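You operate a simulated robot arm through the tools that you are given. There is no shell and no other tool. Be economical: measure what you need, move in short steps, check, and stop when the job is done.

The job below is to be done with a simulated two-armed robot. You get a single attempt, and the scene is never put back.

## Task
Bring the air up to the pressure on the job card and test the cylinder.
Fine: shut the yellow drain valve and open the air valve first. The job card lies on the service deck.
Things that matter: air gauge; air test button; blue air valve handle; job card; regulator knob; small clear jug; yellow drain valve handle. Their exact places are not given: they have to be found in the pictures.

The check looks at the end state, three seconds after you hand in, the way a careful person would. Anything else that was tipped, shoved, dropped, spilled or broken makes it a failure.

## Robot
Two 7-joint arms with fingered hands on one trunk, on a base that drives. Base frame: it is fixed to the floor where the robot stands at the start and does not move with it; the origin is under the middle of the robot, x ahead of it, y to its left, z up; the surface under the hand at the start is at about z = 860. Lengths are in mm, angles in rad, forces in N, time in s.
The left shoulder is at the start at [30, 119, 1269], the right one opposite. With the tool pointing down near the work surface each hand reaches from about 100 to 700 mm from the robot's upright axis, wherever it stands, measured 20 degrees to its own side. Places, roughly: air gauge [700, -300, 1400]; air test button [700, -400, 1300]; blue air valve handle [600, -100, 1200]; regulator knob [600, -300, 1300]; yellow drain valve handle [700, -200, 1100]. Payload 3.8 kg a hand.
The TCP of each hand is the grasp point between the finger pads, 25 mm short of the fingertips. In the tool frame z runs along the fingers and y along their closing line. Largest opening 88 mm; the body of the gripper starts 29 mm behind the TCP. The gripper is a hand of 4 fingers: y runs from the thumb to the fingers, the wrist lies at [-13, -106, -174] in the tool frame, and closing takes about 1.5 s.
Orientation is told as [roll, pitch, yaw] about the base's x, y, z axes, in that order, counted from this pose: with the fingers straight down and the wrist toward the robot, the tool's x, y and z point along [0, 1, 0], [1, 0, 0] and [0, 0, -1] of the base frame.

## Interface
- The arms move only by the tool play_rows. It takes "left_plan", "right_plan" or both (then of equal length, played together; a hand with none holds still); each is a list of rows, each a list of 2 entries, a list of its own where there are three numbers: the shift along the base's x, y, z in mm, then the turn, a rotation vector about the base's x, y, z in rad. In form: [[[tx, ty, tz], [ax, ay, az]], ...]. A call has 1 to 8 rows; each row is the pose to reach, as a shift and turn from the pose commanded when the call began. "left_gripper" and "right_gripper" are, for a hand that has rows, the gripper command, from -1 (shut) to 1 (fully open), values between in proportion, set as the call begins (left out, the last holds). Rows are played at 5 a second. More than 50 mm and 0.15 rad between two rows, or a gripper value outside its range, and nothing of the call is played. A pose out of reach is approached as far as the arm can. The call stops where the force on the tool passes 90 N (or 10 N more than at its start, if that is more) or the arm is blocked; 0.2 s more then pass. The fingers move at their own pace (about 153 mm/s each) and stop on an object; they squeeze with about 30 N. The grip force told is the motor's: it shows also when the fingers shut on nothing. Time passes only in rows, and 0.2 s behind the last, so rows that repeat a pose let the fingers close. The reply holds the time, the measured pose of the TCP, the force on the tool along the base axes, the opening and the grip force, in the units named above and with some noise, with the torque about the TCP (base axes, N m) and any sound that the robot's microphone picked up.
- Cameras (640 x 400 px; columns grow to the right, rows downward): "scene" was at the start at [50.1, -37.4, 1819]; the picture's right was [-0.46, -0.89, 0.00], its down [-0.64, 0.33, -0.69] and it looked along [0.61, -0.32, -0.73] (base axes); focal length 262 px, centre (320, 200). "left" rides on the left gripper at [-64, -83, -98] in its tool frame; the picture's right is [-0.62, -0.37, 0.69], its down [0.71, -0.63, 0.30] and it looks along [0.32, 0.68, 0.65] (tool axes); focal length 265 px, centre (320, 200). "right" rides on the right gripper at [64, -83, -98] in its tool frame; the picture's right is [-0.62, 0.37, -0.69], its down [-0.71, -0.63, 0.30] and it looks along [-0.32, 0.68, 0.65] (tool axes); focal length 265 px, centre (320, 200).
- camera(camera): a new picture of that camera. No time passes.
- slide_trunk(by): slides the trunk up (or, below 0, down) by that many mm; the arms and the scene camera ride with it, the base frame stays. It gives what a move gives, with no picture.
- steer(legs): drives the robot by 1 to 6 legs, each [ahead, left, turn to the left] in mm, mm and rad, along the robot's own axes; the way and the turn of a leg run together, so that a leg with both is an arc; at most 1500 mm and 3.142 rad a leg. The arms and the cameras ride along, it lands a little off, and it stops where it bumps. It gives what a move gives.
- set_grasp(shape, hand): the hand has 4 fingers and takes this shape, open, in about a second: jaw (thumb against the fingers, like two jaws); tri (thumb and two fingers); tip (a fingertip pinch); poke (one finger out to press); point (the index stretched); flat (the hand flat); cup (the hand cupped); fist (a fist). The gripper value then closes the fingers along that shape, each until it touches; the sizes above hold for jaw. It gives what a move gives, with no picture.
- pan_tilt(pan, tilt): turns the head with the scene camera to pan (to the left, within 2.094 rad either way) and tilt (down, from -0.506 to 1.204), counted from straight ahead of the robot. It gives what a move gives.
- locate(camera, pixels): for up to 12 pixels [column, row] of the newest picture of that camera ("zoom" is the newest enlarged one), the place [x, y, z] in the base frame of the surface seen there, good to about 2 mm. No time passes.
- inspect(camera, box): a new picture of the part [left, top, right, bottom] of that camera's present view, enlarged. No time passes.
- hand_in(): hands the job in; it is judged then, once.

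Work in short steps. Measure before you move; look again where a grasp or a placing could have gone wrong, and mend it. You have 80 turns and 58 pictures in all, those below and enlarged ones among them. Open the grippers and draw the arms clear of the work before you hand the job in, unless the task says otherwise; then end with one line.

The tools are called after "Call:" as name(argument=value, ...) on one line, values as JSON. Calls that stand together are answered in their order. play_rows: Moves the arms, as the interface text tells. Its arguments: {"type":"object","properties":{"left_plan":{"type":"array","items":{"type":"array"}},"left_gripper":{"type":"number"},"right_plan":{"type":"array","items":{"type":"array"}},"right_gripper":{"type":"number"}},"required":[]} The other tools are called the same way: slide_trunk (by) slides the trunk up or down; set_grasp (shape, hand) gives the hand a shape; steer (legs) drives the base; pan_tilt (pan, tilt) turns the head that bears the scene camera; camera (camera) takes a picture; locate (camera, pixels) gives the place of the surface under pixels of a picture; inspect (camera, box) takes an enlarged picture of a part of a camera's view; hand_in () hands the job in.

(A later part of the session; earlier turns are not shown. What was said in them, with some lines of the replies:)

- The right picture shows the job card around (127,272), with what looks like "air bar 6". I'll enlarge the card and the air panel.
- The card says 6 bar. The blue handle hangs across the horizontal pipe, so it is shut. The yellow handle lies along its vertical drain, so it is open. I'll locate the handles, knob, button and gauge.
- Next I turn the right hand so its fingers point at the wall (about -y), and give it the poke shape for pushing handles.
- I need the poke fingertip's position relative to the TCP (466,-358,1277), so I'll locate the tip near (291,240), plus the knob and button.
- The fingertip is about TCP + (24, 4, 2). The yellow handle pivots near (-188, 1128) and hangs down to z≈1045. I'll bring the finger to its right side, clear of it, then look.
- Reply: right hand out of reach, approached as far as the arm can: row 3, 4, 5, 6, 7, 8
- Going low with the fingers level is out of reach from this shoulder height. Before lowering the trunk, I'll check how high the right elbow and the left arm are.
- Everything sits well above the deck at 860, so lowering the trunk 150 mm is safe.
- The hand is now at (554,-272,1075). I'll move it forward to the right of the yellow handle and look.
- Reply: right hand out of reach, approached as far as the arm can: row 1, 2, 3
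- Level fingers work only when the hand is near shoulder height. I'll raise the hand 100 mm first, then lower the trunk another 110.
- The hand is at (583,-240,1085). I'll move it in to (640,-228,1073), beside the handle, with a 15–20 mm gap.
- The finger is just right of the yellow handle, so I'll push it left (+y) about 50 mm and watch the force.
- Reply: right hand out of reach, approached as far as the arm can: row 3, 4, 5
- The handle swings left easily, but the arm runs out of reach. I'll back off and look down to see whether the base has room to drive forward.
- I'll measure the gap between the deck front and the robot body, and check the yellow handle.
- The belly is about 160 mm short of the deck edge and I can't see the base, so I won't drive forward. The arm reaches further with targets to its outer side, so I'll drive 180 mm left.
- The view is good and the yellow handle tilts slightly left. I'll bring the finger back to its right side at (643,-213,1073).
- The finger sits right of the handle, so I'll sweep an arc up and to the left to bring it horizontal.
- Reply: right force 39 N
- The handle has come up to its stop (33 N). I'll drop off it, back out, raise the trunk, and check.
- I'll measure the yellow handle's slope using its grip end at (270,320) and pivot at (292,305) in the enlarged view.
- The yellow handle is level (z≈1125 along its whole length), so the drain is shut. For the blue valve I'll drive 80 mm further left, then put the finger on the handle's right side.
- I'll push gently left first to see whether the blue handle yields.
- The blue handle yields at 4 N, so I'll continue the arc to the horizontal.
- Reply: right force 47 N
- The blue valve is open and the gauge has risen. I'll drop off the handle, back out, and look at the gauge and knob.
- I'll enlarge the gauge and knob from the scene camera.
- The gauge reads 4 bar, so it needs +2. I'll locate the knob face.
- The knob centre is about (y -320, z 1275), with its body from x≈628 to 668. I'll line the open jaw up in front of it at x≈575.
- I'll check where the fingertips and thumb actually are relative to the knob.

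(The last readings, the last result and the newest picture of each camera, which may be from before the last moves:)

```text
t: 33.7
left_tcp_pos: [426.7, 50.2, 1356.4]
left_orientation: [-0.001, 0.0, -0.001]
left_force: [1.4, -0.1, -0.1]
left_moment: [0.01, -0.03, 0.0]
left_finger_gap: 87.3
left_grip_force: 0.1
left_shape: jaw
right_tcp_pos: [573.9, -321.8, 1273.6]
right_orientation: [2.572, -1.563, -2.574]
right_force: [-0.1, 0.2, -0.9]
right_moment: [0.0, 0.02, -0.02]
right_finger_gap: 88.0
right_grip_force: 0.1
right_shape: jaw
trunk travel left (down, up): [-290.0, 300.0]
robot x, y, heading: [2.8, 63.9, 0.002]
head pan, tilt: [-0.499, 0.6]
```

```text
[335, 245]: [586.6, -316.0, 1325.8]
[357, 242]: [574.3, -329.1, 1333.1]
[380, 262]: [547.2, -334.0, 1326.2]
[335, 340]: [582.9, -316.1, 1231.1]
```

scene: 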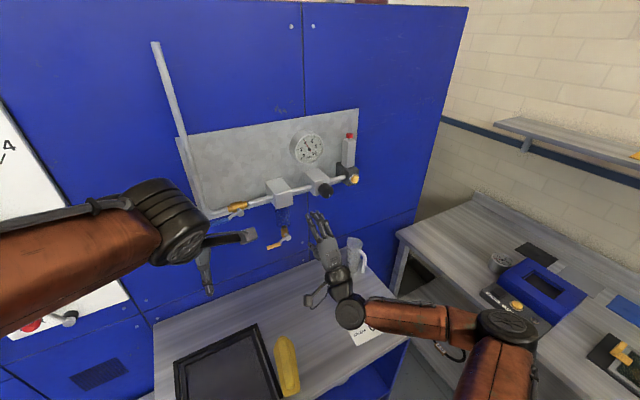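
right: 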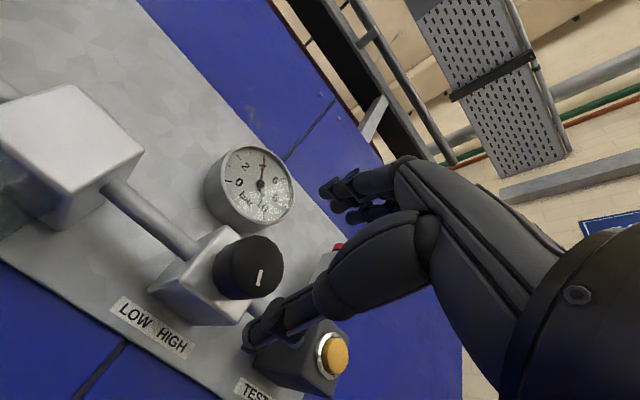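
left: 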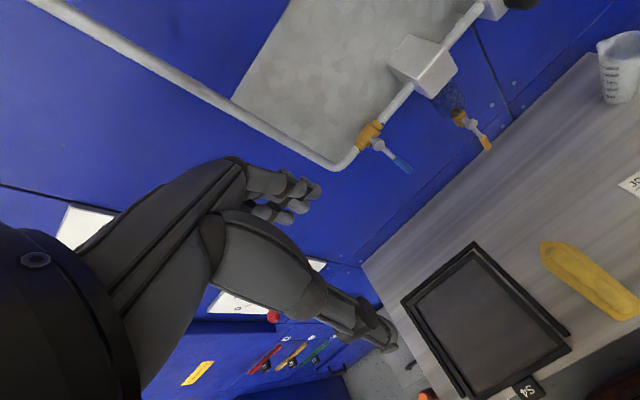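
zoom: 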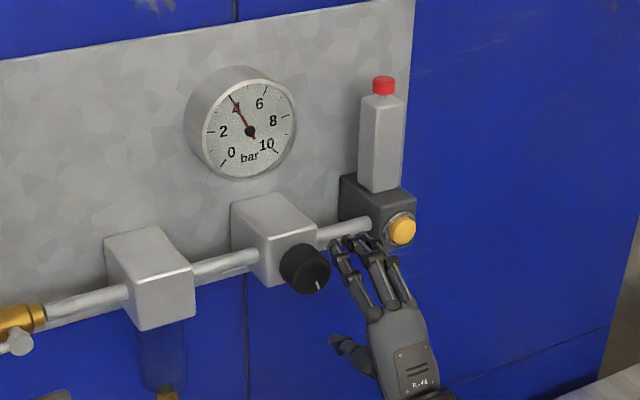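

Fingers (z≈1320) and thumb (z≈1222) straddle the knob evenly. I'll advance 60 mm and close on it.

Call:
play_rows(right_plan=[[[20, 1, 1], [0, 0, 0]], [[40, 1, 1], [0, 0, 0]], [[60, 1, 1], [0, 0, 0]], [[60, 1, 1], [0, 0, 0]]])

Call:
play_rows(right_plan=[[[0, 0, 0], [0, 0, 0]], [[0, 0, 0], [0, 0, 0]], [[0, 0, 0], [0, 0, 0]], [[0, 0, 0], [0, 0, 0]], [[0, 0, 0], [0, 0, 0]], [[0, 0, 0], [0, 0, 0]], [[0, 0, 0], [0, 0, 0]], [[0, 0, 0], [0, 0, 0]]], right_gripper=-1)

Call:
inspect(camera="scene", box=[260, 110, 400, 230])

```text
t: 34.7
left_tcp_pos: [429.0, 51.0, 1355.5]
left_orientation: [0.001, 0.001, -0.003]
left_force: [0.3, 0.6, 0.4]
left_moment: [-0.01, 0.03, -0.01]
left_finger_gap: 87.4
left_grip_force: 0.1
left_shape: jaw
right_tcp_pos: [633.5, -318.4, 1276.4]
right_orientation: [2.586, -1.564, -2.589]
right_force: [0.2, 0.7, 0.5]
right_moment: [0.03, 0.01, -0.02]
right_finger_gap: 87.9
right_grip_force: 0.0
right_shape: jaw
trunk travel left (down, up): [-290.0, 300.0]
robot x, y, heading: [3.0, 62.8, -0.001]
head pan, tilt: [-0.499, 0.6]
```

```text
t: 36.5
left_tcp_pos: [429.3, 50.6, 1354.8]
left_orientation: [-0.001, -0.001, -0.001]
left_force: [-0.3, 0.4, 0.7]
left_moment: [-0.02, 0.04, -0.03]
left_finger_gap: 87.6
left_grip_force: 0.2
left_shape: jaw
right_tcp_pos: [634.6, -317.7, 1275.4]
right_orientation: [2.556, -1.567, -2.56]
right_force: [-0.3, 2.6, -3.3]
right_moment: [-0.02, 0.08, 0.06]
right_finger_gap: 33.7
right_grip_force: 30.7
right_shape: jaw
trunk travel left (down, up): [-290.0, 300.0]
robot x, y, heading: [-0.8, 61.1, -0.002]
head pan, tilt: [-0.499, 0.6]
```

```text
3.33 times, centred on (330, 170) of scene
```

zoom: 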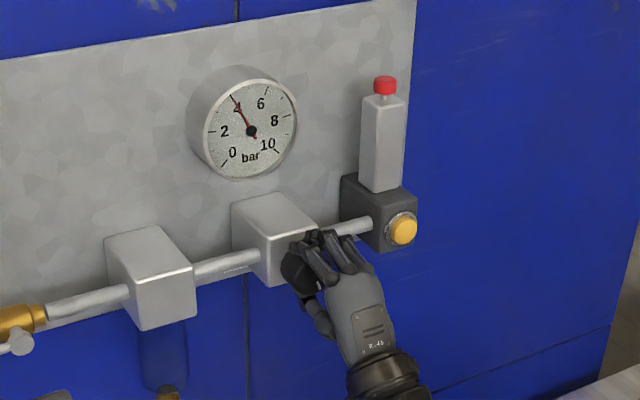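

The knob is gripped (gap 33.7, grip 30 N). I'll turn it clockwise 0.4 rad and read the gauge.

Call:
play_rows(right_plan=[[[0, 0, 0], [0.1, 0, 0]], [[0, 0, 0], [0.2, 0, 0]], [[0, 0, 0], [0.3, 0, 0]], [[0, 0, 0], [0.4, 0, 0]], [[0, 0, 0], [0.4, 0, 0]]])

Call:
inspect(camera="scene", box=[260, 110, 400, 230])

```text
t: 37.7
left_tcp_pos: [428.8, 50.9, 1356.1]
left_orientation: [0.0, 0.0, -0.001]
left_force: [0.8, -0.5, -0.4]
left_moment: [0.04, -0.03, 0.03]
left_finger_gap: 87.6
left_grip_force: 0.1
left_shape: jaw
right_tcp_pos: [634.8, -318.3, 1276.0]
right_orientation: [1.586, -1.167, -1.585]
right_force: [0.8, 0.4, 0.9]
right_moment: [-0.05, -0.04, 0.02]
right_finger_gap: 33.2
right_grip_force: 30.0
right_shape: jaw
trunk travel left (down, up): [-290.0, 300.0]
robot x, y, heading: [1.3, 63.1, 0.003]
head pan, tilt: [-0.499, 0.6]
```

```text
3.33 times, centred on (330, 170) of scene
```

zoom: 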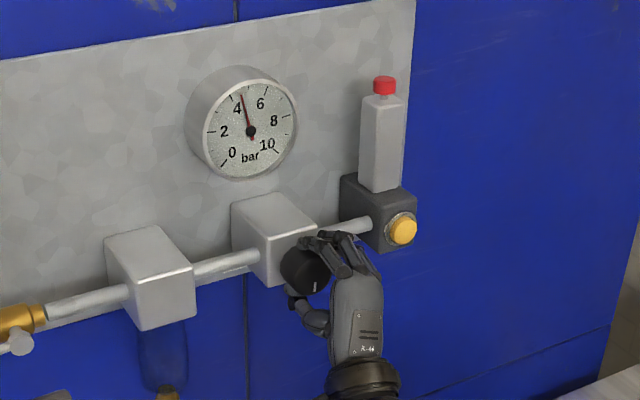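

The gauge rose to about 4.6, so the direction is right. I'll turn another 0.4 rad.

Call:
play_rows(right_plan=[[[0, 0, 0], [0.1, 0, 0]], [[0, 0, 0], [0.2, 0, 0]], [[0, 0, 0], [0.3, 0, 0]], [[0, 0, 0], [0.4, 0, 0]], [[0, 0, 0], [0.4, 0, 0]]])

Call:
inspect(camera="scene", box=[280, 120, 350, 200])

```text
t: 38.9
left_tcp_pos: [428.9, 50.2, 1355.1]
left_orientation: [-0.001, -0.001, -0.002]
left_force: [-0.5, 0.6, -0.2]
left_moment: [-0.02, 0.0, 0.03]
left_finger_gap: 87.6
left_grip_force: 0.1
left_shape: jaw
right_tcp_pos: [634.2, -320.2, 1276.6]
right_orientation: [1.576, -0.764, -1.581]
right_force: [0.2, -4.9, 1.7]
right_moment: [-0.06, -0.03, -0.1]
right_finger_gap: 33.1
right_grip_force: 30.0
right_shape: jaw
trunk travel left (down, up): [-290.0, 300.0]
robot x, y, heading: [0.6, 62.9, 0.0]
head pan, tilt: [-0.499, 0.6]
```

```text
5.00 times, centred on (315, 160) of scene
```

zoom: 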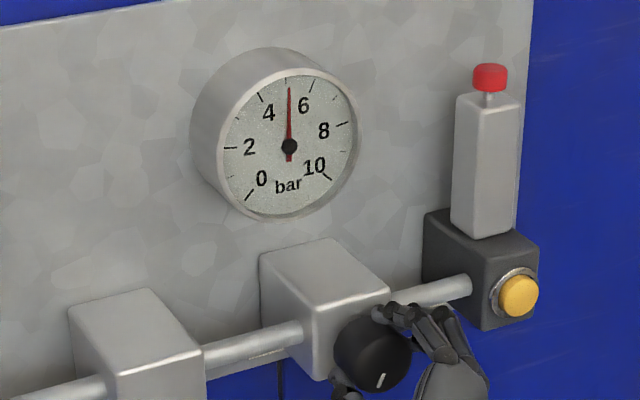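

It now reads about 5.1–5.2. I'll turn 0.4 rad more and read it closely.

Call:
play_rows(right_plan=[[[0, 0, 0], [0.1, 0, 0]], [[0, 0, 0], [0.2, 0, 0]], [[0, 0, 0], [0.3, 0, 0]], [[0, 0, 0], [0.4, 0, 0]], [[0, 0, 0], [0.4, 0, 0]]])

Call:
inspect(camera="scene", box=[290, 125, 330, 170])

```text
t: 40.1
left_tcp_pos: [428.3, 46.3, 1354.6]
left_orientation: [0.001, 0.0, -0.002]
left_force: [-0.6, 0.0, -0.3]
left_moment: [0.0, 0.02, -0.01]
left_finger_gap: 87.7
left_grip_force: 0.0
left_shape: jaw
right_tcp_pos: [634.9, -322.6, 1275.7]
right_orientation: [1.573, -0.365, -1.58]
right_force: [-2.0, -9.8, -0.7]
right_moment: [-0.12, -0.03, -0.24]
right_finger_gap: 33.0
right_grip_force: 29.8
right_shape: jaw
trunk travel left (down, up): [-290.0, 300.0]
robot x, y, heading: [-2.9, 64.6, 0.001]
head pan, tilt: [-0.499, 0.6]
```

```text
8.89 times, centred on (310, 148) of scene
```

zoom: 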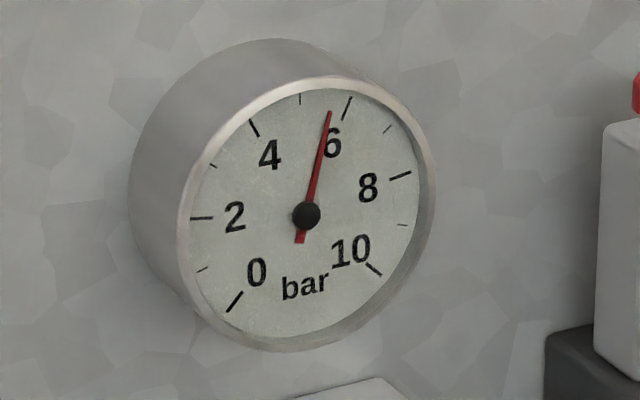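

Between ticks 5 and 6 the needle reads about 5.66, and the gain is about 0.72 rad/bar. I'll turn another 0.24 rad.

Call:
play_rows(right_plan=[[[0, 0, 0], [0.08, 0, 0]], [[0, 0, 0], [0.16, 0, 0]], [[0, 0, 0], [0.24, 0, 0]], [[0, 0, 0], [0.24, 0, 0]], [[0, 0, 0], [0.24, 0, 0]]])

Call:
inspect(camera="scene", box=[290, 125, 330, 170])

```text
t: 41.3
left_tcp_pos: [428.2, 46.1, 1355.8]
left_orientation: [0.001, 0.0, -0.002]
left_force: [-0.5, -0.1, -0.4]
left_moment: [0.0, -0.02, 0.0]
left_finger_gap: 87.7
left_grip_force: 0.1
left_shape: jaw
right_tcp_pos: [633.7, -323.0, 1275.3]
right_orientation: [1.568, -0.124, -1.579]
right_force: [-3.8, -13.1, -4.8]
right_moment: [-0.1, 0.11, -0.35]
right_finger_gap: 32.2
right_grip_force: 30.5
right_shape: jaw
trunk travel left (down, up): [-290.0, 300.0]
robot x, y, heading: [0.9, 60.9, -0.005]
head pan, tilt: [-0.499, 0.6]
```

```text
8.89 times, centred on (310, 148) of scene
```

zoom: 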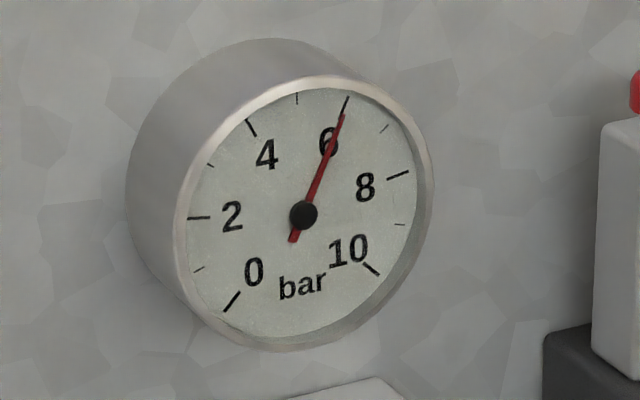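

The needle points straight at the 6 tick, so I'll release the knob, back off and re-read.

Call:
play_rows(right_plan=[[[0, 0, 0], [0, 0, 0]], [[0, 0, 0], [0, 0, 0]], [[0, 0, 0], [0, 0, 0]], [[0, 0, 0], [0, 0, 0]], [[-30, 0, 0], [0, 0, 0]], [[-60, 0, 0], [0, 0, 0]], [[-90, 0, 0], [0, 0, 0]], [[-90, 0, 0], [0, 0, 0]]], right_gripper=1)

Call:
inspect(camera="scene", box=[290, 125, 330, 170])

```text
t: 43.1
left_tcp_pos: [428.7, 51.3, 1356.2]
left_orientation: [0.0, 0.0, -0.001]
left_force: [0.5, 0.1, -0.2]
left_moment: [0.02, 0.01, -0.01]
left_finger_gap: 87.5
left_grip_force: 0.0
left_shape: jaw
right_tcp_pos: [548.6, -319.0, 1274.5]
right_orientation: [1.57, -0.127, -1.578]
right_force: [-0.9, -0.3, 1.0]
right_moment: [0.01, 0.03, -0.02]
right_finger_gap: 87.5
right_grip_force: 0.1
right_shape: jaw
trunk travel left (down, up): [-290.0, 300.0]
robot x, y, heading: [2.4, 65.2, -0.001]
head pan, tilt: [-0.499, 0.6]
```

```text
8.89 times, centred on (310, 148) of scene
```

zoom: 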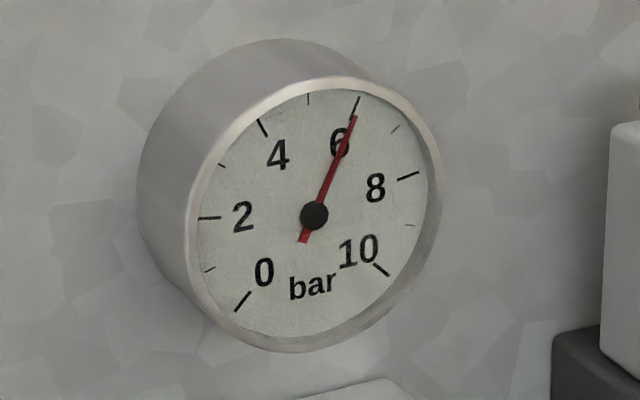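

The pressure is holding at 6. I'll form the poke shape and line up in front of the test button, at about (657,-438,1271).

Call:
set_grasp(hand="right", shape="poke")

Call:
play_rows(right_plan=[[[0, -30, -2], [0, 0, 0]], [[0, -60, -4], [0, 0, 0]], [[10, -90, -5], [0, 0, 0]], [[20, -118, -6], [0, 0, 0]], [[38, -118, -6], [0, 0, 0]], [[38, -118, -6], [0, 0, 0]]])

Call:
camera(camera="right")

Call:
inspect(camera="scene", box=[290, 110, 420, 230])

```text
t: 44.0
left_tcp_pos: [428.1, 50.0, 1354.6]
left_orientation: [0.0, 0.001, -0.002]
left_force: [1.3, -0.6, -0.7]
left_moment: [-0.04, -0.02, 0.0]
left_finger_gap: 87.6
left_grip_force: 0.0
left_shape: jaw
right_tcp_pos: [548.8, -317.7, 1274.9]
right_orientation: [1.57, -0.127, -1.575]
right_force: [0.7, 0.0, -0.8]
right_moment: [-0.02, -0.02, -0.01]
right_finger_gap: 0.1
right_grip_force: 0.1
right_shape: poke
trunk travel left (down, up): [-290.0, 300.0]
robot x, y, heading: [0.5, 64.5, -0.001]
head pan, tilt: [-0.499, 0.6]
```

```text
t: 45.4
left_tcp_pos: [428.6, 50.1, 1356.0]
left_orientation: [0.001, 0.0, -0.001]
left_force: [-0.2, -0.6, -0.5]
left_moment: [-0.01, 0.03, -0.04]
left_finger_gap: 87.6
left_grip_force: 0.1
left_shape: jaw
right_tcp_pos: [582.2, -437.5, 1270.3]
right_orientation: [1.571, -0.127, -1.576]
right_force: [-0.3, -0.5, 0.2]
right_moment: [-0.03, 0.0, 0.01]
right_finger_gap: 0.0
right_grip_force: 0.0
right_shape: poke
trunk travel left (down, up): [-290.0, 300.0]
robot x, y, heading: [0.2, 61.6, -0.0]
head pan, tilt: [-0.499, 0.6]
```

```text
20 pictures are left
```

right: 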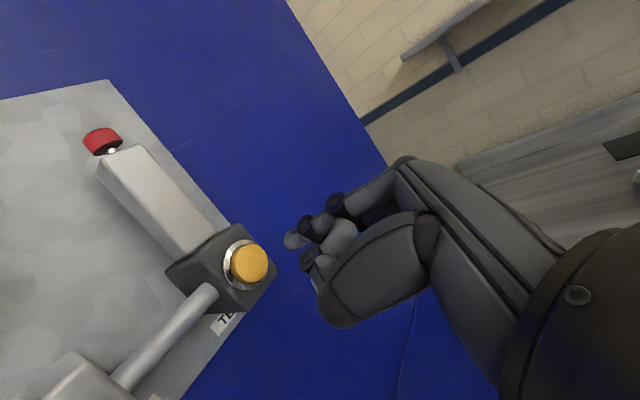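

```text
3.33 times, centred on (355, 170) of scene
```

zoom: 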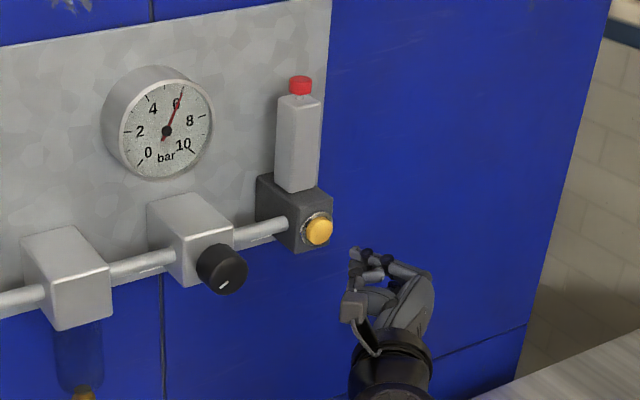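

Call:
locate(camera="right", pixels=[[290, 240], [303, 230], [250, 264], [238, 252], [262, 276], [308, 258]])

```text
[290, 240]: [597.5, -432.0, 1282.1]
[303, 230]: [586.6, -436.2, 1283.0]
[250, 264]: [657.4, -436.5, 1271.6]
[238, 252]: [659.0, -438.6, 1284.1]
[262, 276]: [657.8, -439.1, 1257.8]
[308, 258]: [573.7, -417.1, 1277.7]
```

The fingertip is in line with the button, about 50 mm short of it. I'll press in, hold, and check the cylinder.

Call:
play_rows(right_plan=[[[20, -2, -3], [0, 0, 0]], [[40, -2, -3], [0, 0, 0]], [[48, -2, -3], [0, 0, 0]], [[54, -2, -3], [0, 0, 0]], [[58, -2, -3], [0, 0, 0]], [[58, -2, -3], [0, 0, 0]]])

Call:
inspect(camera="scene", box=[290, 110, 420, 230])

```text
t: 46.8
left_tcp_pos: [427.2, 49.6, 1355.7]
left_orientation: [0.001, 0.001, -0.002]
left_force: [-0.1, 0.1, -0.3]
left_moment: [0.0, -0.03, -0.01]
left_finger_gap: 87.8
left_grip_force: 0.0
left_shape: jaw
right_tcp_pos: [639.1, -440.3, 1266.9]
right_orientation: [1.572, -0.127, -1.577]
right_force: [-5.5, 0.4, -0.7]
right_moment: [0.02, 0.02, 0.01]
right_finger_gap: 0.2
right_grip_force: 0.1
right_shape: poke
trunk travel left (down, up): [-290.0, 300.0]
robot x, y, heading: [0.1, 61.8, -0.005]
head pan, tilt: [-0.499, 0.6]
heard: click
```

```text
3.33 times, centred on (355, 170) of scene
```

zoom: 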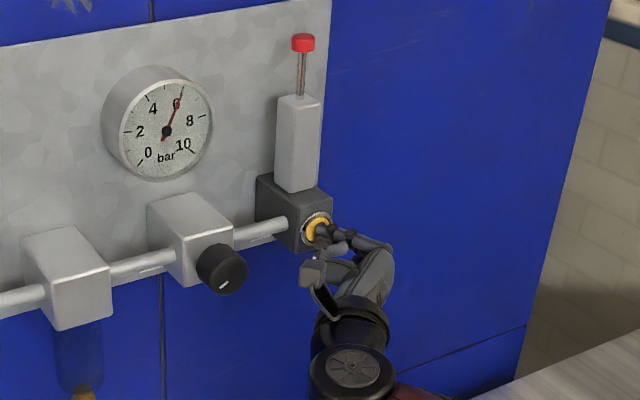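

A click sounded and the cylinder extended. I'll hold briefly, then withdraw clear.

Call:
play_rows(right_plan=[[[0, 0, 0], [0, 0, 0]], [[0, 0, 0], [0, 0, 0]], [[0, 0, 0], [0, 0, 0]], [[-40, 0, 0], [0, 0, 0]], [[-80, 0, 0], [0, 0, 0]], [[-120, 10, 0], [0, 0, 0]], [[-160, 20, 0], [0, 0, 0]], [[-200, 30, 0], [0, 0, 0]]])

Call:
camera(camera="scene")

Call:
inspect(camera="scene", box=[200, 110, 380, 260])

```text
t: 48.6
left_tcp_pos: [427.4, 50.7, 1355.3]
left_orientation: [0.0, 0.001, -0.001]
left_force: [-0.5, 0.4, 0.2]
left_moment: [0.03, 0.0, 0.02]
left_finger_gap: 87.5
left_grip_force: 0.0
left_shape: jaw
right_tcp_pos: [440.5, -407.9, 1271.3]
right_orientation: [1.571, -0.127, -1.577]
right_force: [-0.2, 0.6, 0.3]
right_moment: [-0.01, 0.03, -0.01]
right_finger_gap: 0.0
right_grip_force: 0.1
right_shape: poke
trunk travel left (down, up): [-290.0, 300.0]
robot x, y, heading: [-3.8, 61.5, 0.0]
head pan, tilt: [-0.499, 0.6]
```

```text
17 pictures are left
```

scene: 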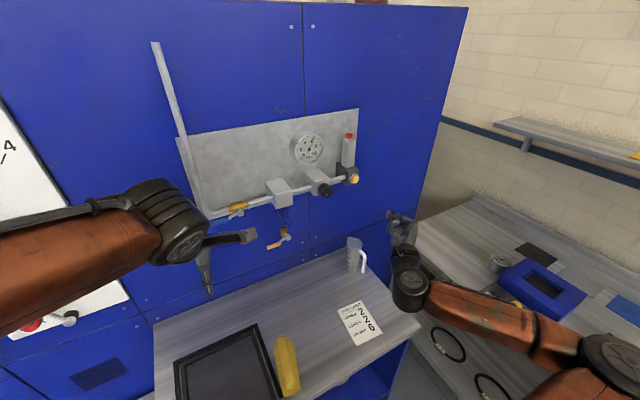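

```text
2.67 times, centred on (290, 185) of scene
```

zoom: 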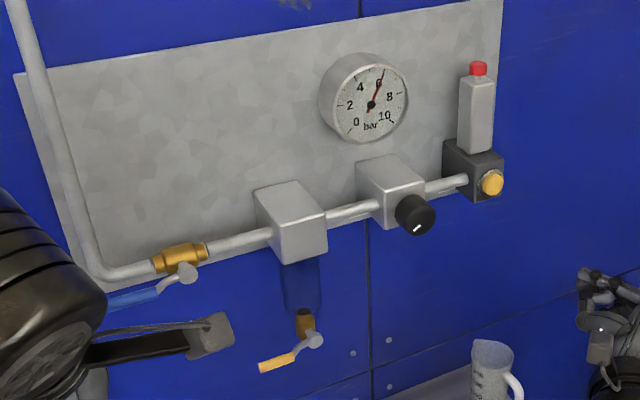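

The cylinder retracted, the gauge still shows 6, and the jug and card are undisturbed. I'll verify the blue handle is level and open the right hand.

Call:
locate(camera="zoom", pixels=[[125, 301], [140, 297], [152, 294], [187, 272], [270, 365], [288, 358]])

Call:
set_grasp(hand="right", shape="jaw")

Call:
inspect(camera="scene", box=[290, 125, 330, 170])

```text
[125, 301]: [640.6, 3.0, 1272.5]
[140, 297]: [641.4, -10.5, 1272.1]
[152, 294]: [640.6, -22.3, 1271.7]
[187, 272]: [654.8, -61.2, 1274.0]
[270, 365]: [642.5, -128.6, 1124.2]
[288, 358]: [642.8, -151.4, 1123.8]
```

```text
t: 49.5
left_tcp_pos: [429.4, 50.9, 1355.5]
left_orientation: [0.001, 0.001, -0.002]
left_force: [0.7, 0.0, 0.7]
left_moment: [0.02, -0.01, -0.03]
left_finger_gap: 87.4
left_grip_force: 0.1
left_shape: jaw
right_tcp_pos: [441.5, -408.2, 1270.9]
right_orientation: [1.571, -0.127, -1.576]
right_force: [0.5, -0.9, -0.3]
right_moment: [-0.03, -0.01, -0.02]
right_finger_gap: 88.1
right_grip_force: 0.1
right_shape: jaw
trunk travel left (down, up): [-290.0, 300.0]
robot x, y, heading: [0.3, 65.0, 0.003]
head pan, tilt: [-0.499, 0.6]
```

```text
8.89 times, centred on (310, 148) of scene
```

zoom: 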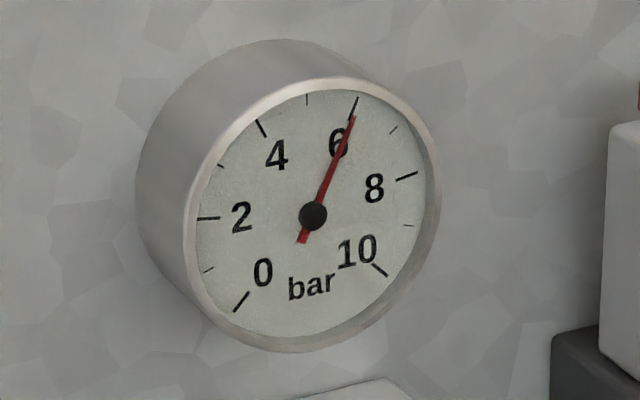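

Both handles are level, the gauge reads 6 bar, the test is done, and the arms are clear with the grippers open. I'm handing in.

Call:
hand_in()

```text
The job is handed in.
```

I shut the drain valve, opened the air valve, and set the pressure to the job card's 6 bar; the test button then extended the cylinder, and it went back in on release.
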